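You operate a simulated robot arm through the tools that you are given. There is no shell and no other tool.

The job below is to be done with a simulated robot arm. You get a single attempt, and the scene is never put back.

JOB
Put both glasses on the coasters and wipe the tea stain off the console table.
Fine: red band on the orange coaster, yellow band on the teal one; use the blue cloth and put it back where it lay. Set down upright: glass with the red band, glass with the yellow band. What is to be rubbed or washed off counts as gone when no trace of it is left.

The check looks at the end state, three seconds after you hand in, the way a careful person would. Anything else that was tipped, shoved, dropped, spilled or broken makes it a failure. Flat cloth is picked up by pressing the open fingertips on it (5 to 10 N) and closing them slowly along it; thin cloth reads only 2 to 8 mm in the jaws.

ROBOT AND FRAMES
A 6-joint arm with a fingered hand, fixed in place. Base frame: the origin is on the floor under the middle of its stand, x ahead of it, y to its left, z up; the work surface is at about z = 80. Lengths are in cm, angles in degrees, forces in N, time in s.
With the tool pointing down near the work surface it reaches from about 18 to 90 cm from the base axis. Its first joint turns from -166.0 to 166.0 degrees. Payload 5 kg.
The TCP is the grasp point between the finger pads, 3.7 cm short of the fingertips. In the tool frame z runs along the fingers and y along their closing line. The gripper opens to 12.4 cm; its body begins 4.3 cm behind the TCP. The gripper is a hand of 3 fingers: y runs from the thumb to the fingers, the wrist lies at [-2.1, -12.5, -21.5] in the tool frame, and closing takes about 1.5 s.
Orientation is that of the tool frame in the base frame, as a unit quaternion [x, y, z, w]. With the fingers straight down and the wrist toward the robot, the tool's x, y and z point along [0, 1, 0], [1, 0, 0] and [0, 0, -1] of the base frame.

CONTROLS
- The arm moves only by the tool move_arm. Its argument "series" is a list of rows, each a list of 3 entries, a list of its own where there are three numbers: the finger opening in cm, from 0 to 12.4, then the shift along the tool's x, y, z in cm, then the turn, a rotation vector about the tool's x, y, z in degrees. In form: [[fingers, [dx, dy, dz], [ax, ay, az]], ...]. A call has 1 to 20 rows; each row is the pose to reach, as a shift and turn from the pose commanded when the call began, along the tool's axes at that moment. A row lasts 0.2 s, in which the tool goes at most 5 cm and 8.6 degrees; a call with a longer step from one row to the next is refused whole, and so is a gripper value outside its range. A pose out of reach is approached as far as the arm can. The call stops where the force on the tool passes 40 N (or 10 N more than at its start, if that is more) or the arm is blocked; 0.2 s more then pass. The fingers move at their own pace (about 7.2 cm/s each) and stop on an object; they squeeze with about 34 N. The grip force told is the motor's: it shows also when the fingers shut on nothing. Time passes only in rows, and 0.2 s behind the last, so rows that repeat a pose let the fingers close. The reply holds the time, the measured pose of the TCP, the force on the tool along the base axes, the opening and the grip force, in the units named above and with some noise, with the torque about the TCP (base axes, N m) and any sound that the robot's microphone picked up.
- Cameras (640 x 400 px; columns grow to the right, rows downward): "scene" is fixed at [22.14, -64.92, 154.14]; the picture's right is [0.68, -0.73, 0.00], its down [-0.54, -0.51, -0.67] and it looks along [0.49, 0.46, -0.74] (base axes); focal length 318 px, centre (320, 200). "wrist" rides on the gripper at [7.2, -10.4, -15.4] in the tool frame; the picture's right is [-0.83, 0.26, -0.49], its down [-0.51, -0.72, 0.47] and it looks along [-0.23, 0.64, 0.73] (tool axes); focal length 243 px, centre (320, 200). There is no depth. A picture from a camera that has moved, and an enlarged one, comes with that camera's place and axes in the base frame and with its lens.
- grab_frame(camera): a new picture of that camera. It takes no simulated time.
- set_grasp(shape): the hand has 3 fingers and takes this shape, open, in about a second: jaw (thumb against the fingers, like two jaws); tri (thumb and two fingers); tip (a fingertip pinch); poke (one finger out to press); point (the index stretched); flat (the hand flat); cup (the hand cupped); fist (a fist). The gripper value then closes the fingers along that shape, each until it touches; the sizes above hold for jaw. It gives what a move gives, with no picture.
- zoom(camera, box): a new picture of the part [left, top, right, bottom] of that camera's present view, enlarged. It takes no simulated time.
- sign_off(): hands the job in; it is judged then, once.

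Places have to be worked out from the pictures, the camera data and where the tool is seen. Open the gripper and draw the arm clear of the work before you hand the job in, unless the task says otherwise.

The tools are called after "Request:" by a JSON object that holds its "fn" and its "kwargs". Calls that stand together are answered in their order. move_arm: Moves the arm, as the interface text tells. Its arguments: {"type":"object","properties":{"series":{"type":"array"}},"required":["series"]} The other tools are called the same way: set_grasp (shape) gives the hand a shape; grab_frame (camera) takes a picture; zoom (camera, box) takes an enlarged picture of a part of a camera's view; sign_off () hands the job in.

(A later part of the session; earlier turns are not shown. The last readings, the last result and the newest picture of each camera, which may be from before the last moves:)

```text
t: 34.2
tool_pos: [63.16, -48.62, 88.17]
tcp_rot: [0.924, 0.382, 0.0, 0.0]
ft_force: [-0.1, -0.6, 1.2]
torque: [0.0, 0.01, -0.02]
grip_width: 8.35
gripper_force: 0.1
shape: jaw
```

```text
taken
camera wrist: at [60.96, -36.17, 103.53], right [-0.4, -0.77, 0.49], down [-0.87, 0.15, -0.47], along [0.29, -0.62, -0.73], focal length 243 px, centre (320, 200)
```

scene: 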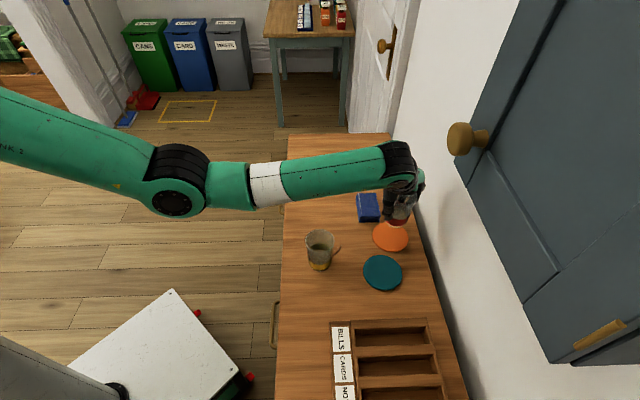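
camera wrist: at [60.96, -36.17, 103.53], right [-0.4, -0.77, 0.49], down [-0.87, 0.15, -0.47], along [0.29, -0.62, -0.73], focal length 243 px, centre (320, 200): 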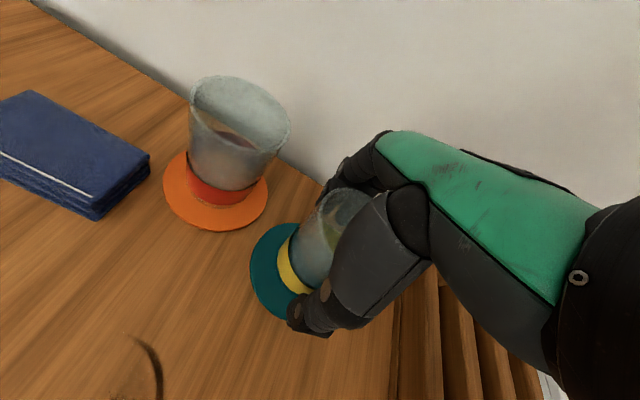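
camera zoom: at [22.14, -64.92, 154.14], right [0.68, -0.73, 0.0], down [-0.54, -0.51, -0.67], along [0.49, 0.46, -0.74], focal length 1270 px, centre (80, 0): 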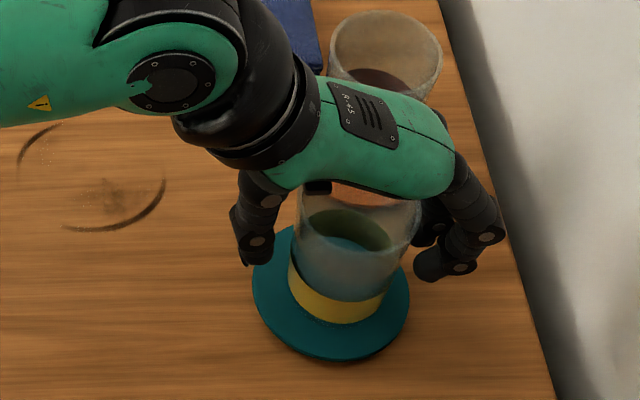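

The glass is free and standing on the teal coaster. Raising straight up to clear it.

Request:
{"fn": "move_arm", "kwargs": {"series": [[8.6, [0, 0, -0.5], [0, 0, 0]], [8.6, [0, 0, -1.2], [0, 0, 0]], [8.6, [0, 0, -2.2], [0, 0, 0]], [8.6, [0, 0, -3.5], [0, 0, 0]], [8.6, [0, 0, -5], [0, 0, 0]], [8.6, [0, 0, -7], [0, 0, 0]], [8.6, [0, 0, -9.5], [0, 0, 0]], [8.6, [0, 0, -12], [0, 0, 0]], [8.6, [0, 0, -15], [0, 0, 0]], [8.6, [0, -4, -16], [0, 0, 0]], [8.6, [0, -8, -16], [0, 0, 0]]]}}

Request:
{"fn": "grab_frame", "kwargs": {"camera": "wrist"}}

Request:
{"fn": "zoom", "kwargs": {"camera": "scene", "box": [270, 170, 430, 310]}}

Request:
{"fn": "zoom", "kwargs": {"camera": "scene", "box": [290, 200, 370, 270]}}

Request:
{"fn": "zoom", "kwargs": {"camera": "scene", "box": [340, 170, 430, 260]}}

```text
t: 36.6
tool_pos: [57.5, -42.92, 104.23]
tcp_rot: [0.924, 0.383, 0.0, -0.001]
ft_force: [-0.3, 0.6, 0.5]
torque: [0.0, 0.03, 0.04]
grip_width: 8.58
gripper_force: 0.0
shape: jaw
```

```text
taken
camera wrist: at [55.24, -30.47, 119.62], right [-0.4, -0.77, 0.49], down [-0.87, 0.15, -0.47], along [0.29, -0.62, -0.73], focal length 243 px, centre (320, 200)
```

wrist: 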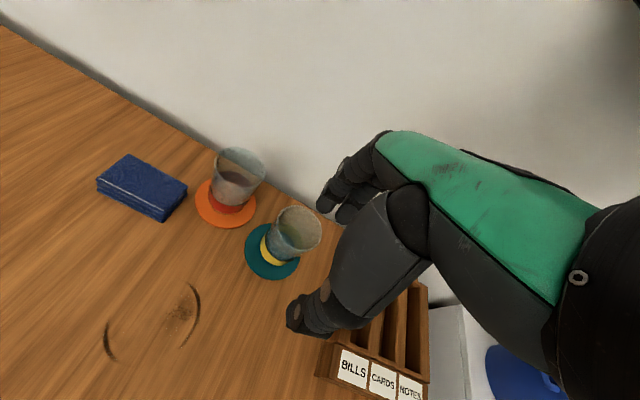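

```text
2.86 times, centred on (350, 240) of scene
camera zoom: at [22.14, -64.92, 154.14], right [0.68, -0.73, 0.0], down [-0.54, -0.51, -0.67], along [0.49, 0.46, -0.74], focal length 907 px, centre (234, 86)
```

zoom: 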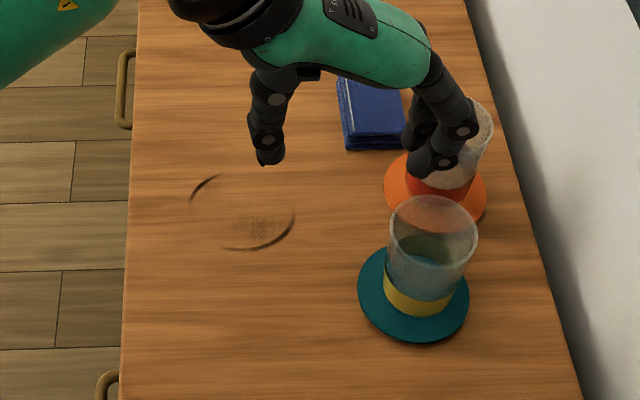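

```text
5.71 times, centred on (330, 235) of scene
camera zoom: at [22.14, -64.92, 154.14], right [0.68, -0.73, 0.0], down [-0.54, -0.51, -0.67], along [0.49, 0.46, -0.74], focal length 1815 px, centre (263, 0)
```

zoom: 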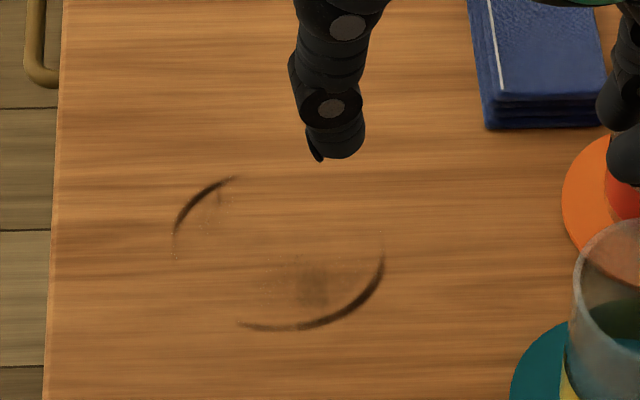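

```text
4.44 times, centred on (385, 215) of scene
camera zoom: at [22.14, -64.92, 154.14], right [0.68, -0.73, 0.0], down [-0.54, -0.51, -0.67], along [0.49, 0.46, -0.74], focal length 1411 px, centre (31, 133)
```

zoom: 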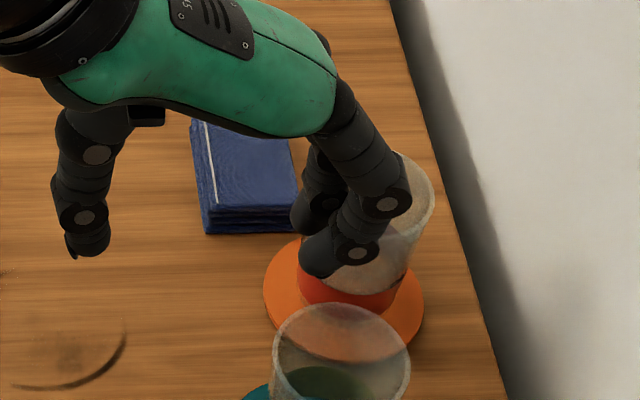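

Both glasses are on their coasters, and the ring stain is fully visible: centre about (59.6,-30.9), radius about 5 cm. The folded cloth is a block of roughly 6×10×2.4 cm centred near (78.1,-32.4), so I'll move above it with the closing line across its short side.

Request:
{"fn": "move_arm", "kwargs": {"series": [[8.6, [3.5, 1.1, 0], [0, 0, 0]], [8.6, [7.2, 2.3, 0], [0, 0, 0]], [8.6, [11, 3.5, 0], [0, 0, 0]], [8.6, [14.7, 4.8, 0], [0, 0, 0]], [8.6, [18.4, 6.0, 0], [0, 0, 0.5]], [8.6, [22.0, 7.1, 0], [0, 0, 1]]]}}

Request:
{"fn": "grab_frame", "kwargs": {"camera": "wrist"}}

Request:
{"fn": "zoom", "kwargs": {"camera": "wrist", "box": [200, 220, 380, 340]}}

Request:
{"fn": "zoom", "kwargs": {"camera": "scene", "box": [300, 110, 430, 270]}}

```text
t: 38.0
tool_pos: [78.23, -32.48, 104.56]
tcp_rot: [0.927, 0.374, 0.0, -0.001]
ft_force: [0.1, -0.4, 0.0]
torque: [0.01, 0.0, -0.01]
grip_width: 8.59
gripper_force: 0.0
shape: jaw
```

```text
taken
camera wrist: at [76.29, -19.96, 119.71], right [-0.42, -0.76, 0.49], down [-0.87, 0.17, -0.47], along [0.28, -0.62, -0.73], focal length 243 px, centre (320, 200)
```

wrist: 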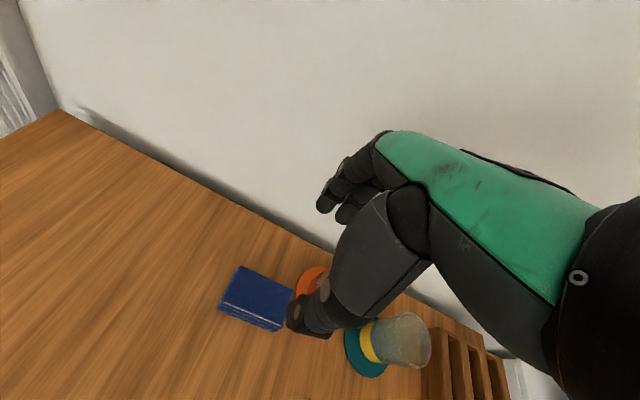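

```text
3.33 times, centred on (290, 280) of wrist
camera zoom: at [76.29, -19.96, 119.71], right [-0.42, -0.76, 0.49], down [-0.87, 0.17, -0.47], along [0.28, -0.62, -0.73], focal length 809 px, centre (420, -67)
```

zoom: 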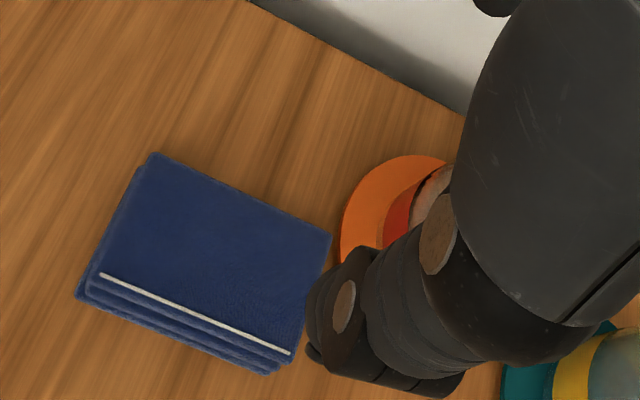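

```text
2.50 times, centred on (365, 190) of scene
camera zoom: at [22.14, -64.92, 154.14], right [0.68, -0.73, 0.0], down [-0.54, -0.51, -0.67], along [0.49, 0.46, -0.74], focal length 794 px, centre (208, 225)
```

zoom: 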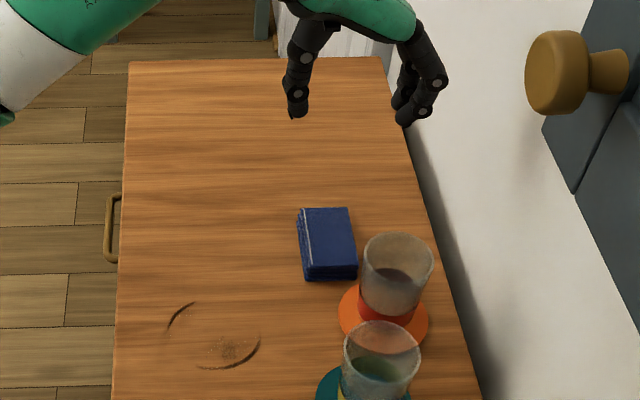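

Combining both cameras, the cloth centre is about (77.85,-32.65) and its short axis matches the hand's azimuth of -46°. I'll descend to just above it with an 8.6 cm opening and check the alignment.

Request:
{"fn": "move_arm", "kwargs": {"series": [[8.6, [-0.2, -0.1, 3], [0, 0, 0]], [8.6, [-0.4, -0.15, 6], [0, 0, 0]], [8.6, [-0.4, -0.15, 9], [0, 0, 0]], [8.6, [-0.4, -0.15, 12], [0, 0, 0]], [8.6, [-0.4, -0.15, 14.5], [0, 0, 0]], [8.6, [-0.4, -0.15, 16.5], [0, 0, 0]], [8.6, [-0.4, -0.15, 17.4], [0, 0, 0]]]}}

Request:
{"fn": "zoom", "kwargs": {"camera": "wrist", "box": [180, 160, 400, 380]}}

Request:
{"fn": "zoom", "kwargs": {"camera": "scene", "box": [320, 150, 420, 250]}}

```text
t: 39.6
tool_pos: [77.6, -32.71, 86.93]
tcp_rot: [0.927, 0.375, 0.0, 0.0]
ft_force: [0.3, 0.2, 0.0]
torque: [-0.03, 0.0, -0.01]
grip_width: 8.58
gripper_force: 0.1
shape: jaw
```

```text
1.82 times, centred on (290, 270) of wrist
camera zoom: at [75.63, -20.14, 102.25], right [-0.42, -0.76, 0.49], down [-0.87, 0.17, -0.47], along [0.28, -0.62, -0.73], focal length 441 px, centre (374, 73)
```

zoom: 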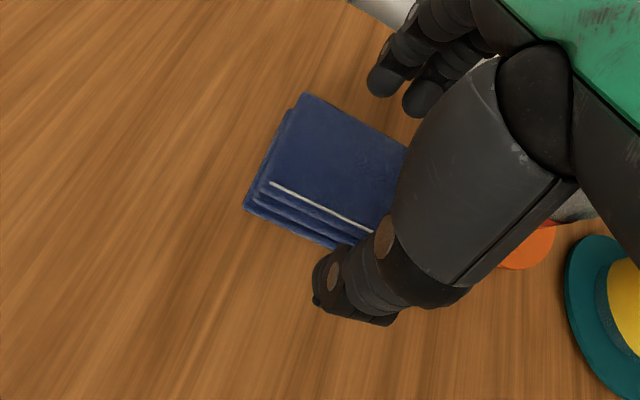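

```text
4.00 times, centred on (370, 200) of scene
camera zoom: at [22.14, -64.92, 154.14], right [0.68, -0.73, 0.0], down [-0.54, -0.51, -0.67], along [0.49, 0.46, -0.74], focal length 1270 px, centre (120, 200)
```

zoom: 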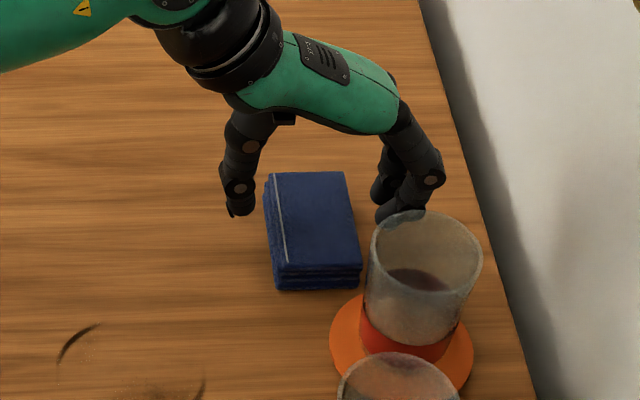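

The hand straddles the cloth evenly (about 1 cm each side). I'll descend further in small steps and watch for table contact.

Request:
{"fn": "move_arm", "kwargs": {"series": [[8.6, [0, 0, 0.7], [0, 0, 0]], [8.6, [0, 0, 1.3], [0, 0, 0]], [8.6, [0, 0, 1.8], [0, 0, 0]], [8.6, [0, 0, 2.1], [0, 0, 0]], [8.6, [0, 0, 2.3], [0, 0, 0]]]}}

Request:
{"fn": "zoom", "kwargs": {"camera": "scene", "box": [330, 170, 400, 240]}}

Request:
{"fn": "zoom", "kwargs": {"camera": "wrist", "box": [180, 160, 400, 380]}}

```text
t: 40.8
tool_pos: [77.72, -32.5, 84.53]
tcp_rot: [0.927, 0.374, 0.0, 0.0]
ft_force: [-0.6, -0.5, -0.1]
torque: [0.01, 0.01, 0.0]
grip_width: 8.59
gripper_force: 0.0
shape: jaw
```

```text
5.71 times, centred on (365, 205) of scene
camera zoom: at [22.14, -64.92, 154.14], right [0.68, -0.73, 0.0], down [-0.54, -0.51, -0.67], along [0.49, 0.46, -0.74], focal length 1815 px, centre (63, 171)
```

zoom: 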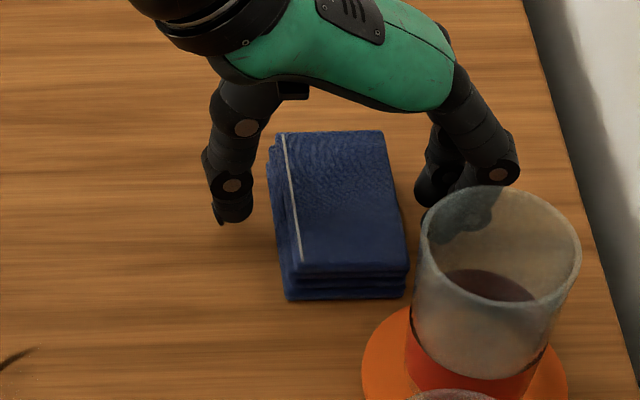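

```text
1.82 times, centred on (290, 270) of wrist
camera zoom: at [75.69, -20.12, 99.9], right [-0.42, -0.76, 0.49], down [-0.87, 0.17, -0.47], along [0.28, -0.62, -0.73], focal length 441 px, centre (374, 73)
```

zoom: 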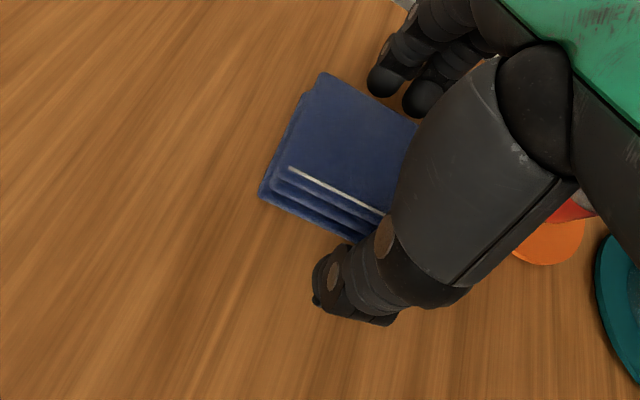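

No contact yet with the tips about 0.8 cm above the table. I'll lower another 0.25 cm and close slowly on the folded cloth's sides.

Request:
{"fn": "move_arm", "kwargs": {"series": [[8.6, [0, 0, 0.15], [0, 0, 0]], [8.6, [0, 0, 0.25], [0, 0, 0]], [8.2, [0, 0, 0.25], [0, 0, 0]], [7.8, [0, 0, 0.25], [0, 0, 0]], [7.4, [0, 0, 0.25], [0, 0, 0]], [7.0, [0, 0, 0.25], [0, 0, 0]], [6.6, [0, 0, 0.25], [0, 0, 0]], [6.6, [0, 0, 0.25], [0, 0, 0]]]}}

Request:
{"fn": "zoom", "kwargs": {"camera": "scene", "box": [330, 170, 400, 240]}}

Request:
{"fn": "zoom", "kwargs": {"camera": "wrist", "box": [180, 160, 400, 380]}}

```text
t: 42.6
tool_pos: [77.74, -32.53, 84.37]
tcp_rot: [0.927, 0.375, 0.0, 0.0]
ft_force: [-0.6, 0.6, 0.6]
torque: [0.0, -0.02, -0.01]
grip_width: 6.63
gripper_force: 0.1
shape: jaw
```

```text
5.71 times, centred on (365, 205) of scene
camera zoom: at [22.14, -64.92, 154.14], right [0.68, -0.73, 0.0], down [-0.54, -0.51, -0.67], along [0.49, 0.46, -0.74], focal length 1815 px, centre (63, 171)
```

zoom: 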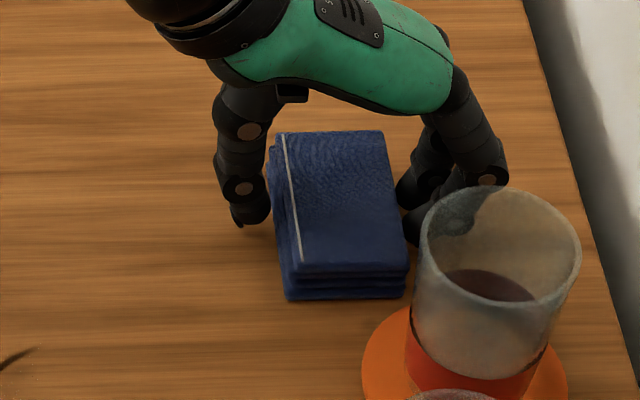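

```text
1.82 times, centred on (290, 270) of wrist
camera zoom: at [75.7, -20.09, 99.69], right [-0.42, -0.77, 0.49], down [-0.87, 0.17, -0.47], along [0.28, -0.62, -0.73], focal length 441 px, centre (374, 73)
```

zoom: 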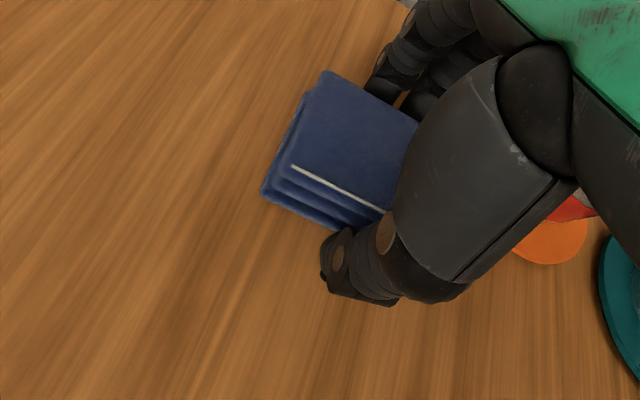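

Fingers are about to touch the cloth; still no force. Continuing to close in small increments.

Request:
{"fn": "move_arm", "kwargs": {"series": [[6.3, [0, 0, 0], [0, 0, 0]], [6.0, [0, 0, 0], [0, 0, 0]], [5.7, [0, 0, 0], [0, 0, 0]], [5.4, [0, 0, 0], [0, 0, 0]], [5.4, [0, 0, 0], [0, 0, 0]]]}}

Request:
{"fn": "zoom", "kwargs": {"camera": "scene", "box": [330, 170, 400, 240]}}

Request:
{"fn": "zoom", "kwargs": {"camera": "wrist", "box": [180, 160, 400, 380]}}

```text
t: 43.8
tool_pos: [77.66, -32.64, 84.36]
tcp_rot: [0.927, 0.374, 0.001, 0.0]
ft_force: [0.4, 0.0, -1.2]
torque: [-0.02, 0.02, -0.03]
grip_width: 5.58
gripper_force: 33.7
shape: jaw
```

```text
5.71 times, centred on (365, 205) of scene
camera zoom: at [22.14, -64.92, 154.14], right [0.68, -0.73, 0.0], down [-0.54, -0.51, -0.67], along [0.49, 0.46, -0.74], focal length 1815 px, centre (63, 171)
```

zoom: 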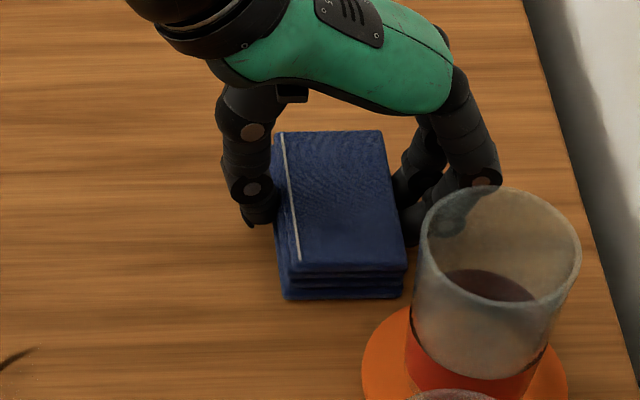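

```text
1.82 times, centred on (290, 270) of wrist
camera zoom: at [75.7, -20.09, 99.68], right [-0.42, -0.77, 0.49], down [-0.87, 0.17, -0.47], along [0.28, -0.62, -0.73], focal length 441 px, centre (374, 73)
```

zoom: 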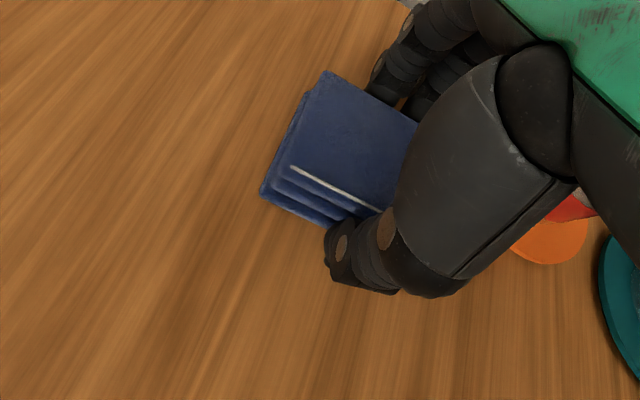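

The cloth is gripped as a block at TCP (77.7,-32.6,84.35), opening 5.58 and 33.7 N. That is the pose to return to, and I'll now lift it gently and check.

Request:
{"fn": "move_arm", "kwargs": {"series": [[5.2, [0, 0, -0.4], [0, 0, 0]], [5.2, [0, 0, -1.0], [0, 0, 0]], [5.2, [0, 0, -2.0], [0, 0, 0]], [5.2, [0, 0, -3.5], [0, 0, 0]], [5.2, [0, 0, -5], [0, 0, 0]]]}}

Request:
{"fn": "zoom", "kwargs": {"camera": "scene", "box": [310, 140, 410, 240]}}

Request:
{"fn": "zoom", "kwargs": {"camera": "wrist", "box": [180, 160, 400, 380]}}

```text
t: 45.0
tool_pos: [77.64, -32.41, 89.38]
tcp_rot: [0.927, 0.376, 0.0, -0.001]
ft_force: [0.4, 0.3, -0.6]
torque: [0.0, 0.0, 0.01]
grip_width: 5.55
gripper_force: 34.0
shape: jaw
```

```text
4.00 times, centred on (360, 190) of scene
camera zoom: at [22.14, -64.92, 154.14], right [0.68, -0.73, 0.0], down [-0.54, -0.51, -0.67], along [0.49, 0.46, -0.74], focal length 1270 px, centre (160, 240)
```

zoom: 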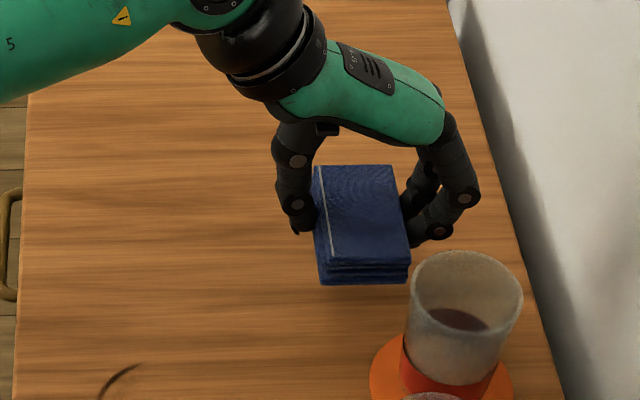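

```text
1.82 times, centred on (290, 270) of wrist
camera zoom: at [75.73, -20.04, 104.72], right [-0.42, -0.77, 0.49], down [-0.87, 0.17, -0.47], along [0.28, -0.62, -0.73], focal length 441 px, centre (374, 73)
```

zoom: 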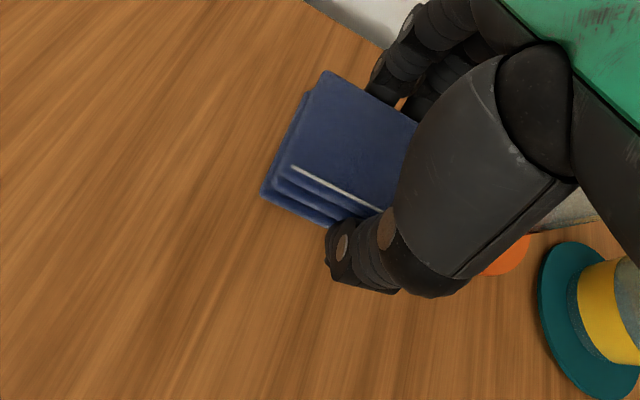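

The cloth lifts as a solid folded pad. I'll carry it over the ring stain, centred near (59.6,-30.9), staying clear above the table.

Request:
{"fn": "move_arm", "kwargs": {"series": [[5.2, [-1.0, -1.2, -1], [0, 0, 0]], [5.2, [-3.0, -3.5, -1.5], [0, 0, 0]], [5.2, [-5.2, -6.0, -1.5], [0, 0, 0]], [5.2, [-7.4, -8.5, -1.5], [0, 0, 0]], [5.2, [-9.6, -11.1, -1.0], [0, 0, 0]], [5.2, [-11.0, -12.7, 0], [0, 0, 0]], [5.2, [-11.9, -13.7, 1.5], [0, 0, 0]], [5.2, [-11.9, -13.7, 3.0], [0, 0, 0]], [5.2, [-11.9, -13.7, 4.0], [0, 0, 0]]]}}

Request:
{"fn": "zoom", "kwargs": {"camera": "scene", "box": [270, 170, 400, 290]}}

Request:
{"fn": "grab_frame", "kwargs": {"camera": "wrist"}}

```text
t: 47.0
tool_pos: [59.7, -31.0, 85.37]
tcp_rot: [0.927, 0.375, 0.001, 0.001]
ft_force: [0.4, -0.7, -0.4]
torque: [0.02, -0.01, 0.0]
grip_width: 5.59
gripper_force: 34.0
shape: jaw
```

```text
3.33 times, centred on (335, 230) of scene
camera zoom: at [22.14, -64.92, 154.14], right [0.68, -0.73, 0.0], down [-0.54, -0.51, -0.67], along [0.49, 0.46, -0.74], focal length 1058 px, centre (270, 100)
```

zoom: 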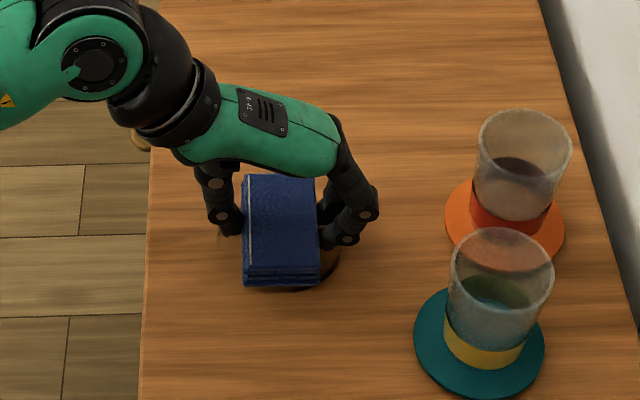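

```text
taken
camera wrist: at [57.61, -18.44, 100.68], right [-0.42, -0.76, 0.49], down [-0.87, 0.17, -0.47], along [0.28, -0.62, -0.73], focal length 243 px, centre (320, 200)
```

wrist: 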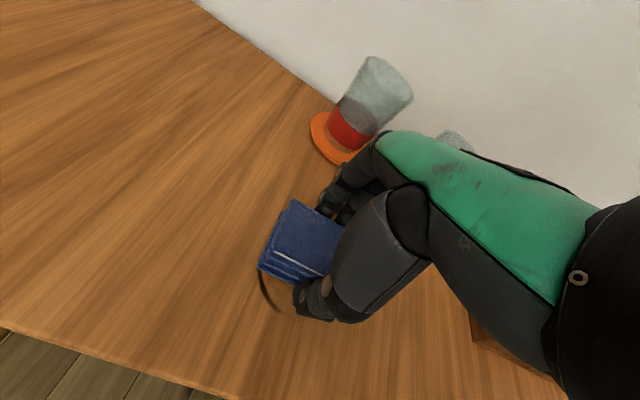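

Cloth is about 1 cm above the stain's centre. I'll lower it in small steps until it presses with a moderate force.

Request:
{"fn": "move_arm", "kwargs": {"series": [[5.2, [0, 0, 0.4], [0, 0, 0]], [5.2, [0, 0, 0.8], [0, 0, 0]], [5.2, [0, 0, 1.0], [0, 0, 0]], [5.2, [0, 0, 1.12], [0, 0, 0]], [5.2, [0, 0, 1.2], [0, 0, 0]]]}}

```text
t: 48.2
tool_pos: [59.71, -31.07, 84.27]
tcp_rot: [0.927, 0.375, 0.001, 0.001]
ft_force: [-3.5, 2.9, 12.9]
torque: [0.18, 0.13, 0.03]
grip_width: 5.59
gripper_force: 34.2
shape: jaw
```

Pressing with about 13 N. I'll relax slightly and make the first back-and-forth strokes across the ring.

Request:
{"fn": "move_arm", "kwargs": {"series": [[5.2, [0, 0.8, -0.05], [0, 0, 0]], [5.2, [0, 2.2, -0.05], [0, 0, 0]], [5.2, [0, 3.6, -0.05], [0, 0, 0]], [5.2, [0, 4.5, -0.05], [0, 0, 0]], [5.2, [0, 3.2, -0.05], [0, 0, 0]], [5.2, [0, 1.6, -0.05], [0, 0, 0]], [5.2, [0, 0, -0.05], [0, 0, 0]], [5.2, [0, -1.6, -0.05], [0, 0, 0]], [5.2, [0, -3.2, -0.05], [0, 0, 0]], [5.2, [0, -4.8, -0.05], [0, 0, 0]], [5.2, [0, -3.4, -0.05], [0, 0, 0]], [5.2, [0, -1.8, -0.05], [0, 0, 0]], [5.2, [0, 0, -0.05], [0, 0, 0]]]}}

Request:
{"fn": "zoom", "kwargs": {"camera": "scene", "box": [270, 170, 400, 290]}}

Request:
{"fn": "grab_frame", "kwargs": {"camera": "wrist"}}

```text
t: 51.0
tool_pos: [59.58, -30.96, 84.22]
tcp_rot: [0.927, 0.374, 0.0, 0.0]
ft_force: [-4.1, 5.1, 18.6]
torque: [0.34, 0.33, -0.01]
grip_width: 5.6
gripper_force: 33.8
shape: jaw
```

```text
3.33 times, centred on (335, 230) of scene
camera zoom: at [22.14, -64.92, 154.14], right [0.68, -0.73, 0.0], down [-0.54, -0.51, -0.67], along [0.49, 0.46, -0.74], focal length 1058 px, centre (270, 100)
```

zoom: 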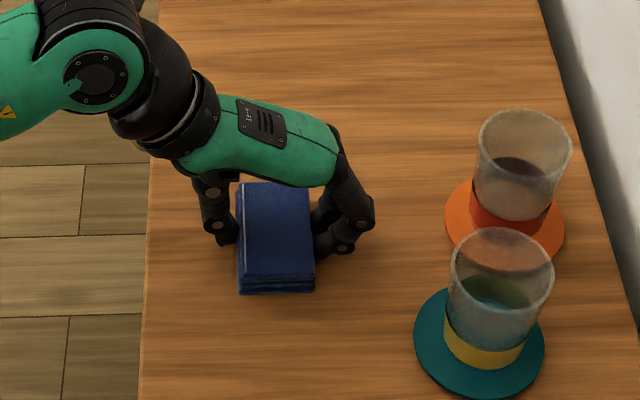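

```text
taken
camera wrist: at [57.55, -18.41, 99.5], right [-0.41, -0.76, 0.49], down [-0.87, 0.17, -0.47], along [0.28, -0.62, -0.73], focal length 243 px, centre (320, 200)
```

wrist: 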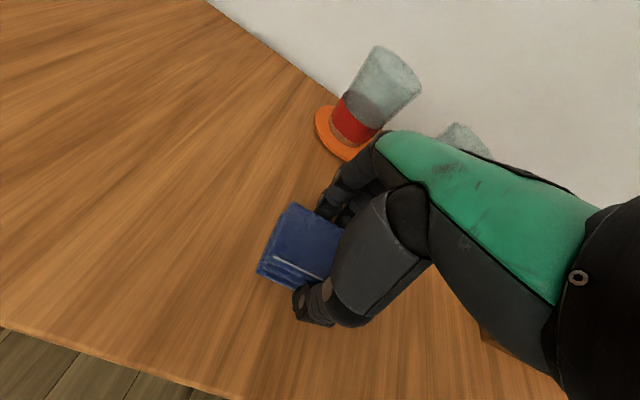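

The left arc already looks gone in the wrist view, though the force has crept up to 18.6 N. I'll ease the pressure and stroke at offsets along the cloth's long axis to cover the whole ring.

Request:
{"fn": "move_arm", "kwargs": {"series": [[5.2, [0.8, 0.5, -0.08], [0, 0, 0]], [5.2, [2.0, 1.5, -0.1], [0, 0, 0]], [5.2, [2.5, 3.0, -0.1], [0, 0, 0]], [5.2, [2.5, 4.2, -0.1], [0, 0, 0]], [5.2, [2.5, 2.6, -0.1], [0, 0, 0]], [5.2, [2.5, 1.0, -0.1], [0, 0, 0]], [5.2, [2.5, -0.6, -0.1], [0, 0, 0]], [5.2, [2.5, -2.2, -0.1], [0, 0, 0]], [5.2, [2.5, -3.8, -0.1], [0, 0, 0]], [5.2, [1.2, -4.5, -0.1], [0, 0, 0]], [5.2, [-0.6, -4.5, -0.1], [0, 0, 0]], [5.2, [-2.5, -4.0, -0.1], [0, 0, 0]], [5.2, [-2.5, -2.4, -0.1], [0, 0, 0]], [5.2, [-2.5, -0.8, -0.1], [0, 0, 0]], [5.2, [-2.5, 0.8, -0.1], [0, 0, 0]], [5.2, [-2.5, 2.4, -0.1], [0, 0, 0]], [5.2, [-2.5, 4.0, -0.1], [0, 0, 0]], [5.2, [-2.5, 2.4, -0.1], [0, 0, 0]], [5.2, [-1.2, 1.0, -0.1], [0, 0, 0]], [5.2, [0, 0, -0.1], [0, 0, 0]]]}}

Request:
{"fn": "zoom", "kwargs": {"camera": "scene", "box": [270, 170, 400, 290]}}

Request:
{"fn": "grab_frame", "kwargs": {"camera": "wrist"}}

```text
t: 55.2
tool_pos: [59.63, -30.87, 84.25]
tcp_rot: [0.927, 0.375, 0.0, 0.0]
ft_force: [-0.4, -2.7, 4.5]
torque: [-0.09, -0.06, 0.01]
grip_width: 5.6
gripper_force: 33.7
shape: jaw
```

```text
3.33 times, centred on (335, 230) of scene
camera zoom: at [22.14, -64.92, 154.14], right [0.68, -0.73, 0.0], down [-0.54, -0.51, -0.67], along [0.49, 0.46, -0.74], focal length 1058 px, centre (270, 100)
```

zoom: 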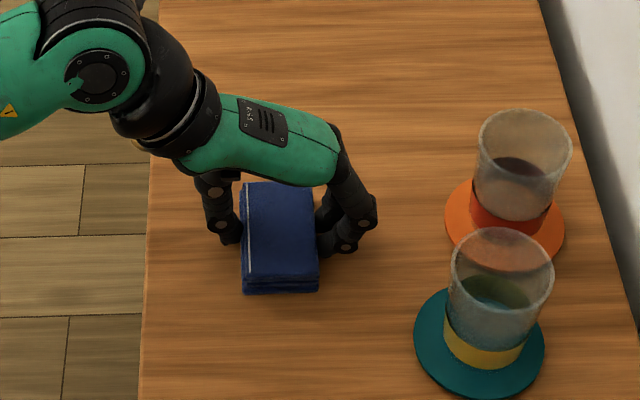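

```text
taken
camera wrist: at [57.63, -18.45, 99.57], right [-0.42, -0.76, 0.49], down [-0.87, 0.17, -0.47], along [0.28, -0.62, -0.73], focal length 243 px, centre (320, 200)
```

wrist: 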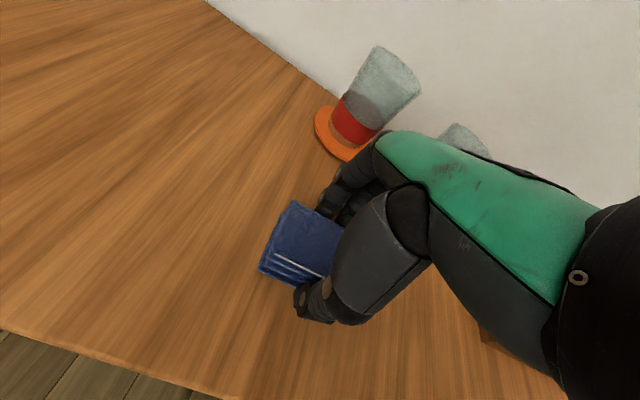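

Pressure is now about 4.5 N. I'll lift and move the cloth aside to inspect the whole stained area.

Request:
{"fn": "move_arm", "kwargs": {"series": [[5.2, [0, 0, -1], [0, 0, 0]], [5.2, [0, 0, -3], [0, 0, 0]], [5.2, [1.5, 0, -5], [0, 0, 0]], [5.2, [5, 0, -6], [0, 0, 0]], [5.2, [9, 0, -6], [0, 0, 0]], [5.2, [13, 0, -6], [0, 0, 0]]]}}

Request:
{"fn": "zoom", "kwargs": {"camera": "scene", "box": [285, 190, 375, 290]}}

Request:
{"fn": "zoom", "kwargs": {"camera": "scene", "box": [305, 215, 355, 265]}}

Request:
{"fn": "grab_frame", "kwargs": {"camera": "wrist"}}

```text
t: 56.6
tool_pos: [68.94, -21.92, 90.16]
tcp_rot: [0.927, 0.375, 0.0, 0.0]
ft_force: [0.6, -0.4, -0.2]
torque: [0.01, -0.02, -0.02]
grip_width: 5.59
gripper_force: 33.8
shape: jaw
```

```text
4.00 times, centred on (330, 240) of scene
camera zoom: at [22.14, -64.92, 154.14], right [0.68, -0.73, 0.0], down [-0.54, -0.51, -0.67], along [0.49, 0.46, -0.74], focal length 1270 px, centre (280, 40)
```

zoom: 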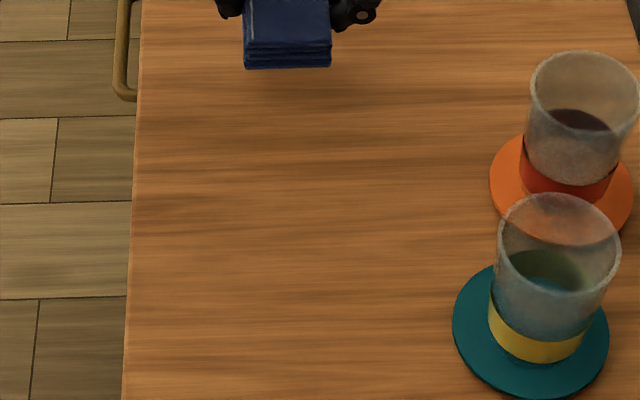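

```text
8.00 times, centred on (330, 240) of scene
camera zoom: at [22.14, -64.92, 154.14], right [0.68, -0.73, 0.0], down [-0.54, -0.51, -0.67], along [0.49, 0.46, -0.74], focal length 2540 px, centre (240, -120)
```

zoom: 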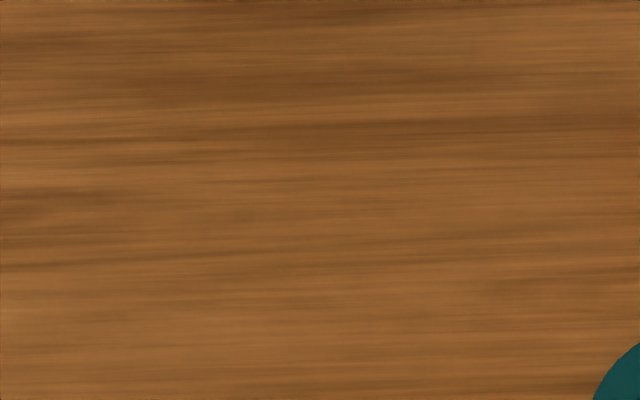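

```text
taken
camera wrist: at [66.91, -9.38, 105.48], right [-0.42, -0.76, 0.49], down [-0.87, 0.17, -0.47], along [0.28, -0.62, -0.73], focal length 243 px, centre (320, 200)
```

wrist: 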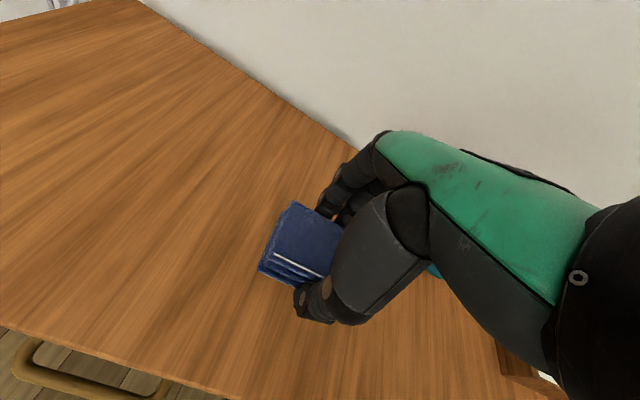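

The stain looks gone. I'll zoom harder on the four quadrants of the ring area, and on the rest of the table, to make sure no trace remains.

Request:
{"fn": "zoom", "kwargs": {"camera": "scene", "box": [305, 218, 332, 245]}}

Request:
{"fn": "zoom", "kwargs": {"camera": "scene", "box": [325, 230, 352, 257]}}

Request:
{"fn": "zoom", "kwargs": {"camera": "scene", "box": [280, 130, 420, 230]}}

```text
14.81 times, centred on (318, 232) of scene
camera zoom: at [22.14, -64.92, 154.14], right [0.68, -0.73, 0.0], down [-0.54, -0.51, -0.67], along [0.49, 0.46, -0.74], focal length 4704 px, centre (342, -267)
```

zoom: 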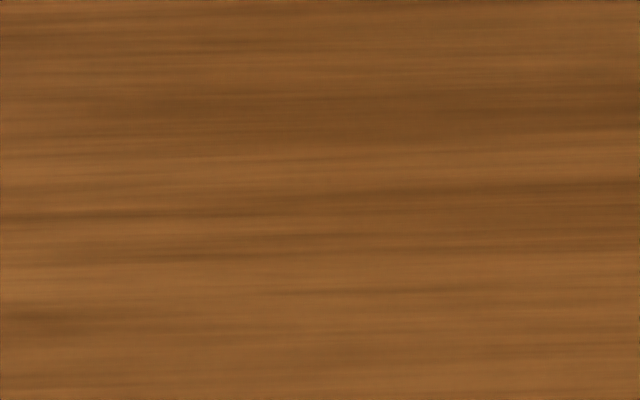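

```text
14.81 times, centred on (338, 244) of scene
camera zoom: at [22.14, -64.92, 154.14], right [0.68, -0.73, 0.0], down [-0.54, -0.51, -0.67], along [0.49, 0.46, -0.74], focal length 4704 px, centre (46, -444)
```

zoom: 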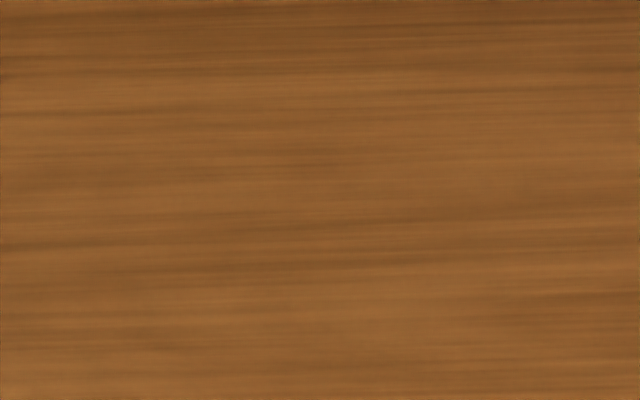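

```text
4.00 times, centred on (350, 180) of scene
camera zoom: at [22.14, -64.92, 154.14], right [0.68, -0.73, 0.0], down [-0.54, -0.51, -0.67], along [0.49, 0.46, -0.74], focal length 1270 px, centre (200, 280)
```

zoom: 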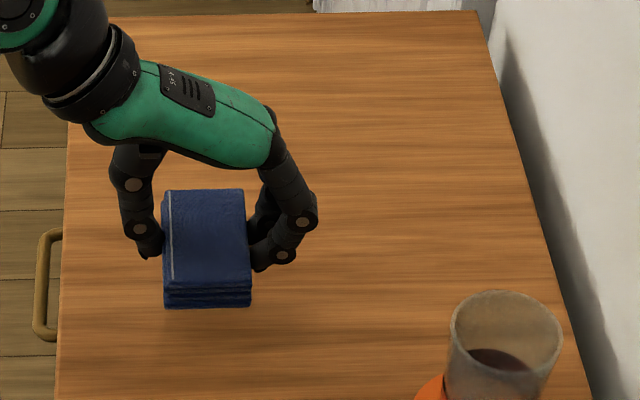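

No trace visible at high zoom. As insurance against faint residue, I'll make one more pass over the whole ring area at moderate pressure.

Request:
{"fn": "move_arm", "kwargs": {"series": [[5.2, [-4, 0, 0], [0, 0, 0]], [5.2, [-8, 0, 0], [0, 0, 0]], [5.2, [-11.5, 0, 0.5], [0, 0, 0]], [5.2, [-13, 0, 2.5], [0, 0, 0]], [5.2, [-13, 0, 4.5], [0, 0, 0]], [5.2, [-13, 0, 5.6], [0, 0, 0]], [5.2, [-13, 0, 5.9], [0, 0, 0]], [5.2, [-13, 0, 6.05], [0, 0, 0]]]}}

```text
t: 58.4
tool_pos: [59.65, -30.87, 84.21]
tcp_rot: [0.927, 0.374, 0.001, 0.001]
ft_force: [-1.6, 1.0, 4.4]
torque: [0.01, 0.03, 0.0]
grip_width: 5.59
gripper_force: 34.7
shape: jaw
```

Contact at about 4.4 N. Now I'll repeat strokes over the full area with slightly more pressure.

Request:
{"fn": "move_arm", "kwargs": {"series": [[5.2, [0, 0.6, 0.08], [0, 0, 0]], [5.2, [0, 2.2, 0.08], [0, 0, 0]], [5.2, [0, 3.8, 0.08], [0, 0, 0]], [5.2, [0, 2.2, 0.08], [0, 0, 0]], [5.2, [0, 0.6, 0.08], [0, 0, 0]], [5.2, [0, -1.0, 0.08], [0, 0, 0]], [5.2, [0, -2.6, 0.08], [0, 0, 0]], [5.2, [0, -4.2, 0.08], [0, 0, 0]], [5.2, [1.4, -4.6, 0.08], [0, 0, 0]], [5.2, [2.8, -3.8, 0.08], [0, 0, 0]], [5.2, [2.8, -2.2, 0.08], [0, 0, 0]], [5.2, [2.8, -0.6, 0.08], [0, 0, 0]], [5.2, [2.8, 1.0, 0.08], [0, 0, 0]], [5.2, [2.8, 2.6, 0.08], [0, 0, 0]], [5.2, [2.8, 4.2, 0.08], [0, 0, 0]], [5.2, [2.8, 2.6, 0.08], [0, 0, 0]], [5.2, [2.8, 1.0, 0.08], [0, 0, 0]], [5.2, [2.8, -0.6, 0.08], [0, 0, 0]], [5.2, [1.4, -0.4, 0.08], [0, 0, 0]], [5.2, [0, 0, 0.08], [0, 0, 0]]]}}

Request:
{"fn": "move_arm", "kwargs": {"series": [[5.2, [-1.4, 0, 0], [0, 0, 0]], [5.2, [-2.8, 0.8, 0], [0, 0, 0]], [5.2, [-2.8, 2.4, 0], [0, 0, 0]], [5.2, [-2.8, 4.0, 0], [0, 0, 0]], [5.2, [-2.8, 2.4, 0], [0, 0, 0]], [5.2, [-2.8, 0.8, 0], [0, 0, 0]], [5.2, [-2.8, -0.8, 0], [0, 0, 0]], [5.2, [-2.8, -2.4, 0], [0, 0, 0]], [5.2, [-2.8, -4.0, 0], [0, 0, 0]], [5.2, [-2.8, -2.4, 0], [0, 0, 0]], [5.2, [-2.8, -0.8, 0], [0, 0, 0]], [5.2, [-1.2, 0, 0], [0, 0, 0]], [5.2, [0.6, 0, 0], [0, 0, 0]], [5.2, [2.4, 0, 0], [0, 0, 0]], [5.2, [0.6, 0, 0], [0, 0, 0]], [5.2, [0, 0, 0], [0, 0, 0]]]}}

```text
t: 62.6
tool_pos: [59.67, -30.93, 84.19]
tcp_rot: [0.927, 0.374, 0.001, 0.001]
ft_force: [2.3, 4.6, 11.3]
torque: [0.18, -0.06, 0.01]
grip_width: 5.63
gripper_force: 34.0
shape: jaw
```

```text
t: 66.0
tool_pos: [59.57, -30.92, 84.22]
tcp_rot: [0.927, 0.375, 0.0, 0.001]
ft_force: [3.0, 2.9, 13.1]
torque: [0.16, -0.01, 0.01]
grip_width: 5.61
gripper_force: 34.1
shape: jaw
```

Second pass is done. I'll lift the cloth and carry it back to its original spot, moving first along the table and then toward the wall to stay well clear of the red glass.

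Request:
{"fn": "move_arm", "kwargs": {"series": [[5.2, [0, 0, -1], [0, 0, 0]], [5.2, [0, 0, -3], [0, 0, 0]], [5.2, [1.5, 0, -5], [0, 0, 0]], [5.2, [5, 0, -6.2], [0, 0, 0]], [5.2, [9, 1, -6.2], [0, 0, 0]], [5.2, [11.5, 3.5, -6.2], [0, 0, 0]], [5.2, [11.9, 7, -6.2], [0, 0, 0]], [5.2, [11.9, 10.5, -6.2], [0, 0, 0]], [5.2, [11.9, 12.8, -6.2], [0, 0, 0]], [5.2, [11.9, 13.7, -6.2], [0, 0, 0]]]}}

Request:
{"fn": "zoom", "kwargs": {"camera": "scene", "box": [285, 190, 375, 290]}}

Request:
{"fn": "zoom", "kwargs": {"camera": "scene", "box": [310, 140, 410, 240]}}

Request:
{"fn": "grab_frame", "kwargs": {"camera": "wrist"}}

```text
t: 68.2
tool_pos: [77.79, -32.51, 90.51]
tcp_rot: [0.927, 0.375, -0.001, 0.001]
ft_force: [0.7, 0.1, -0.4]
torque: [-0.03, 0.01, 0.01]
grip_width: 5.62
gripper_force: 34.0
shape: jaw
```

```text
4.00 times, centred on (330, 240) of scene
camera zoom: at [22.14, -64.92, 154.14], right [0.68, -0.73, 0.0], down [-0.54, -0.51, -0.67], along [0.49, 0.46, -0.74], focal length 1270 px, centre (280, 40)
```

zoom: 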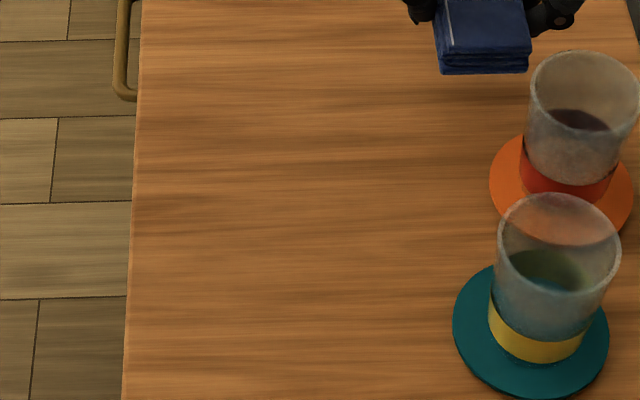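

```text
4.00 times, centred on (360, 190) of scene
camera zoom: at [22.14, -64.92, 154.14], right [0.68, -0.73, 0.0], down [-0.54, -0.51, -0.67], along [0.49, 0.46, -0.74], focal length 1270 px, centre (160, 240)
```

zoom: 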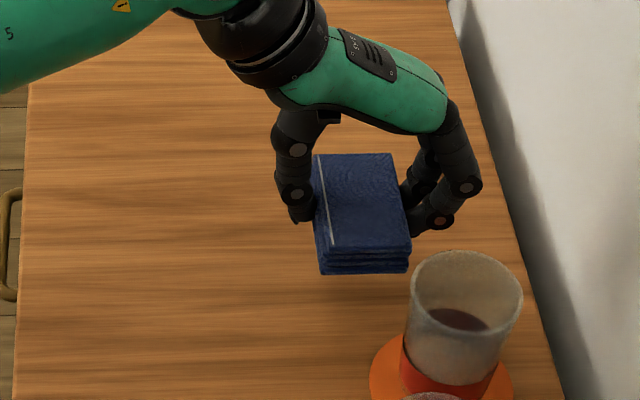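

```text
taken
camera wrist: at [75.74, -20.02, 105.74], right [-0.42, -0.77, 0.49], down [-0.87, 0.17, -0.47], along [0.28, -0.62, -0.73], focal length 243 px, centre (320, 200)
```

wrist: 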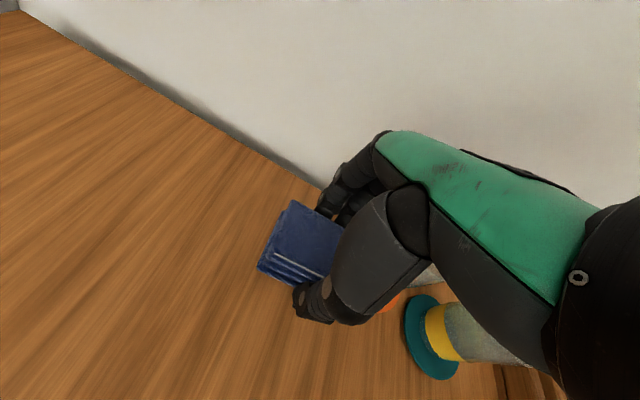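

The table is clean and the cloth sits in the hand exactly as when first gripped. I'll lower it to its original place.

Request:
{"fn": "move_arm", "kwargs": {"series": [[5.2, [0, 0, 1.5], [0, 0, 0]], [5.2, [0, 0, 3.0], [0, 0, 0]], [5.2, [0, 0, 4.3], [0, 0, 0]], [5.2, [0, 0, 5.2], [0, 0, 0]], [5.2, [0, 0, 5.7], [0, 0, 0]], [5.2, [0, 0, 5.9], [0, 0, 0]], [5.2, [0, 0, 6.02], [0, 0, 0]]]}}

Request:
{"fn": "zoom", "kwargs": {"camera": "scene", "box": [330, 170, 400, 240]}}

```text
t: 69.8
tool_pos: [77.75, -32.74, 84.26]
tcp_rot: [0.927, 0.375, 0.0, 0.0]
ft_force: [0.0, 0.1, -0.5]
torque: [0.01, -0.02, -0.01]
grip_width: 5.61
gripper_force: 34.1
shape: jaw
```

```text
5.71 times, centred on (365, 205) of scene
camera zoom: at [22.14, -64.92, 154.14], right [0.68, -0.73, 0.0], down [-0.54, -0.51, -0.67], along [0.49, 0.46, -0.74], focal length 1815 px, centre (63, 171)
```

zoom: 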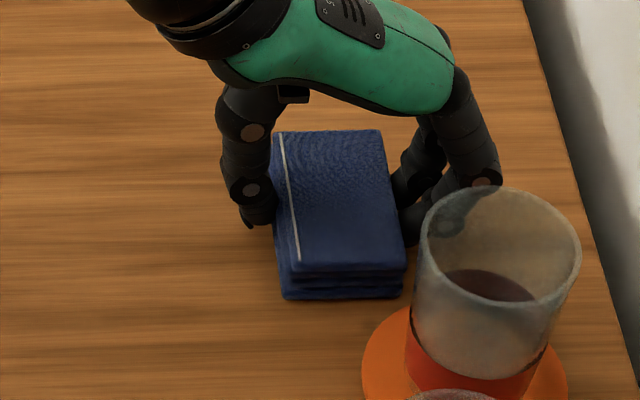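

The picture matches the pre-lift view almost exactly; no contact force yet, so I'll lower in tiny steps to touch.

Request:
{"fn": "move_arm", "kwargs": {"series": [[5.2, [0, 0, 0.06], [0, 0, 0]], [5.2, [0, 0, 0.12], [0, 0, 0]], [5.2, [0, 0, 0.12], [0, 0, 0]]]}}

```text
t: 70.6
tool_pos: [77.68, -32.63, 84.22]
tcp_rot: [0.927, 0.374, 0.0, 0.001]
ft_force: [-1.3, 0.4, 4.4]
torque: [-0.04, -0.01, -0.04]
grip_width: 5.62
gripper_force: 33.5
shape: jaw
```

The cloth is touching the table (4.4 N). I'll open the fingers slowly to release it.

Request:
{"fn": "move_arm", "kwargs": {"series": [[5.5, [0, 0, 0], [0, 0, 0]], [5.8, [0, 0, 0], [0, 0, 0]], [6.1, [0, 0, 0], [0, 0, 0]], [6.5, [0, 0, 0], [0, 0, 0]], [7.0, [0, 0, -0.1], [0, 0, 0]], [7.6, [0, 0, -0.2], [0, 0, 0]], [8.2, [0, 0, -0.3], [0, 0, 0]], [8.6, [0, 0, -0.3], [0, 0, 0]], [8.6, [0, 0, -0.3], [0, 0, 0]]]}}

Request:
{"fn": "zoom", "kwargs": {"camera": "scene", "box": [330, 170, 400, 240]}}

```text
t: 72.6
tool_pos: [77.68, -32.57, 84.43]
tcp_rot: [0.927, 0.374, 0.0, 0.0]
ft_force: [-0.4, -0.3, -0.9]
torque: [0.02, 0.0, 0.03]
grip_width: 8.54
gripper_force: 0.0
shape: jaw
```

```text
5.71 times, centred on (365, 205) of scene
camera zoom: at [22.14, -64.92, 154.14], right [0.68, -0.73, 0.0], down [-0.54, -0.51, -0.67], along [0.49, 0.46, -0.74], focal length 1815 px, centre (63, 171)
```

zoom: 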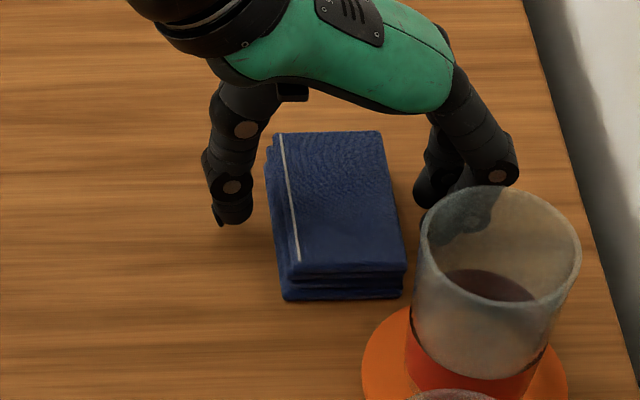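

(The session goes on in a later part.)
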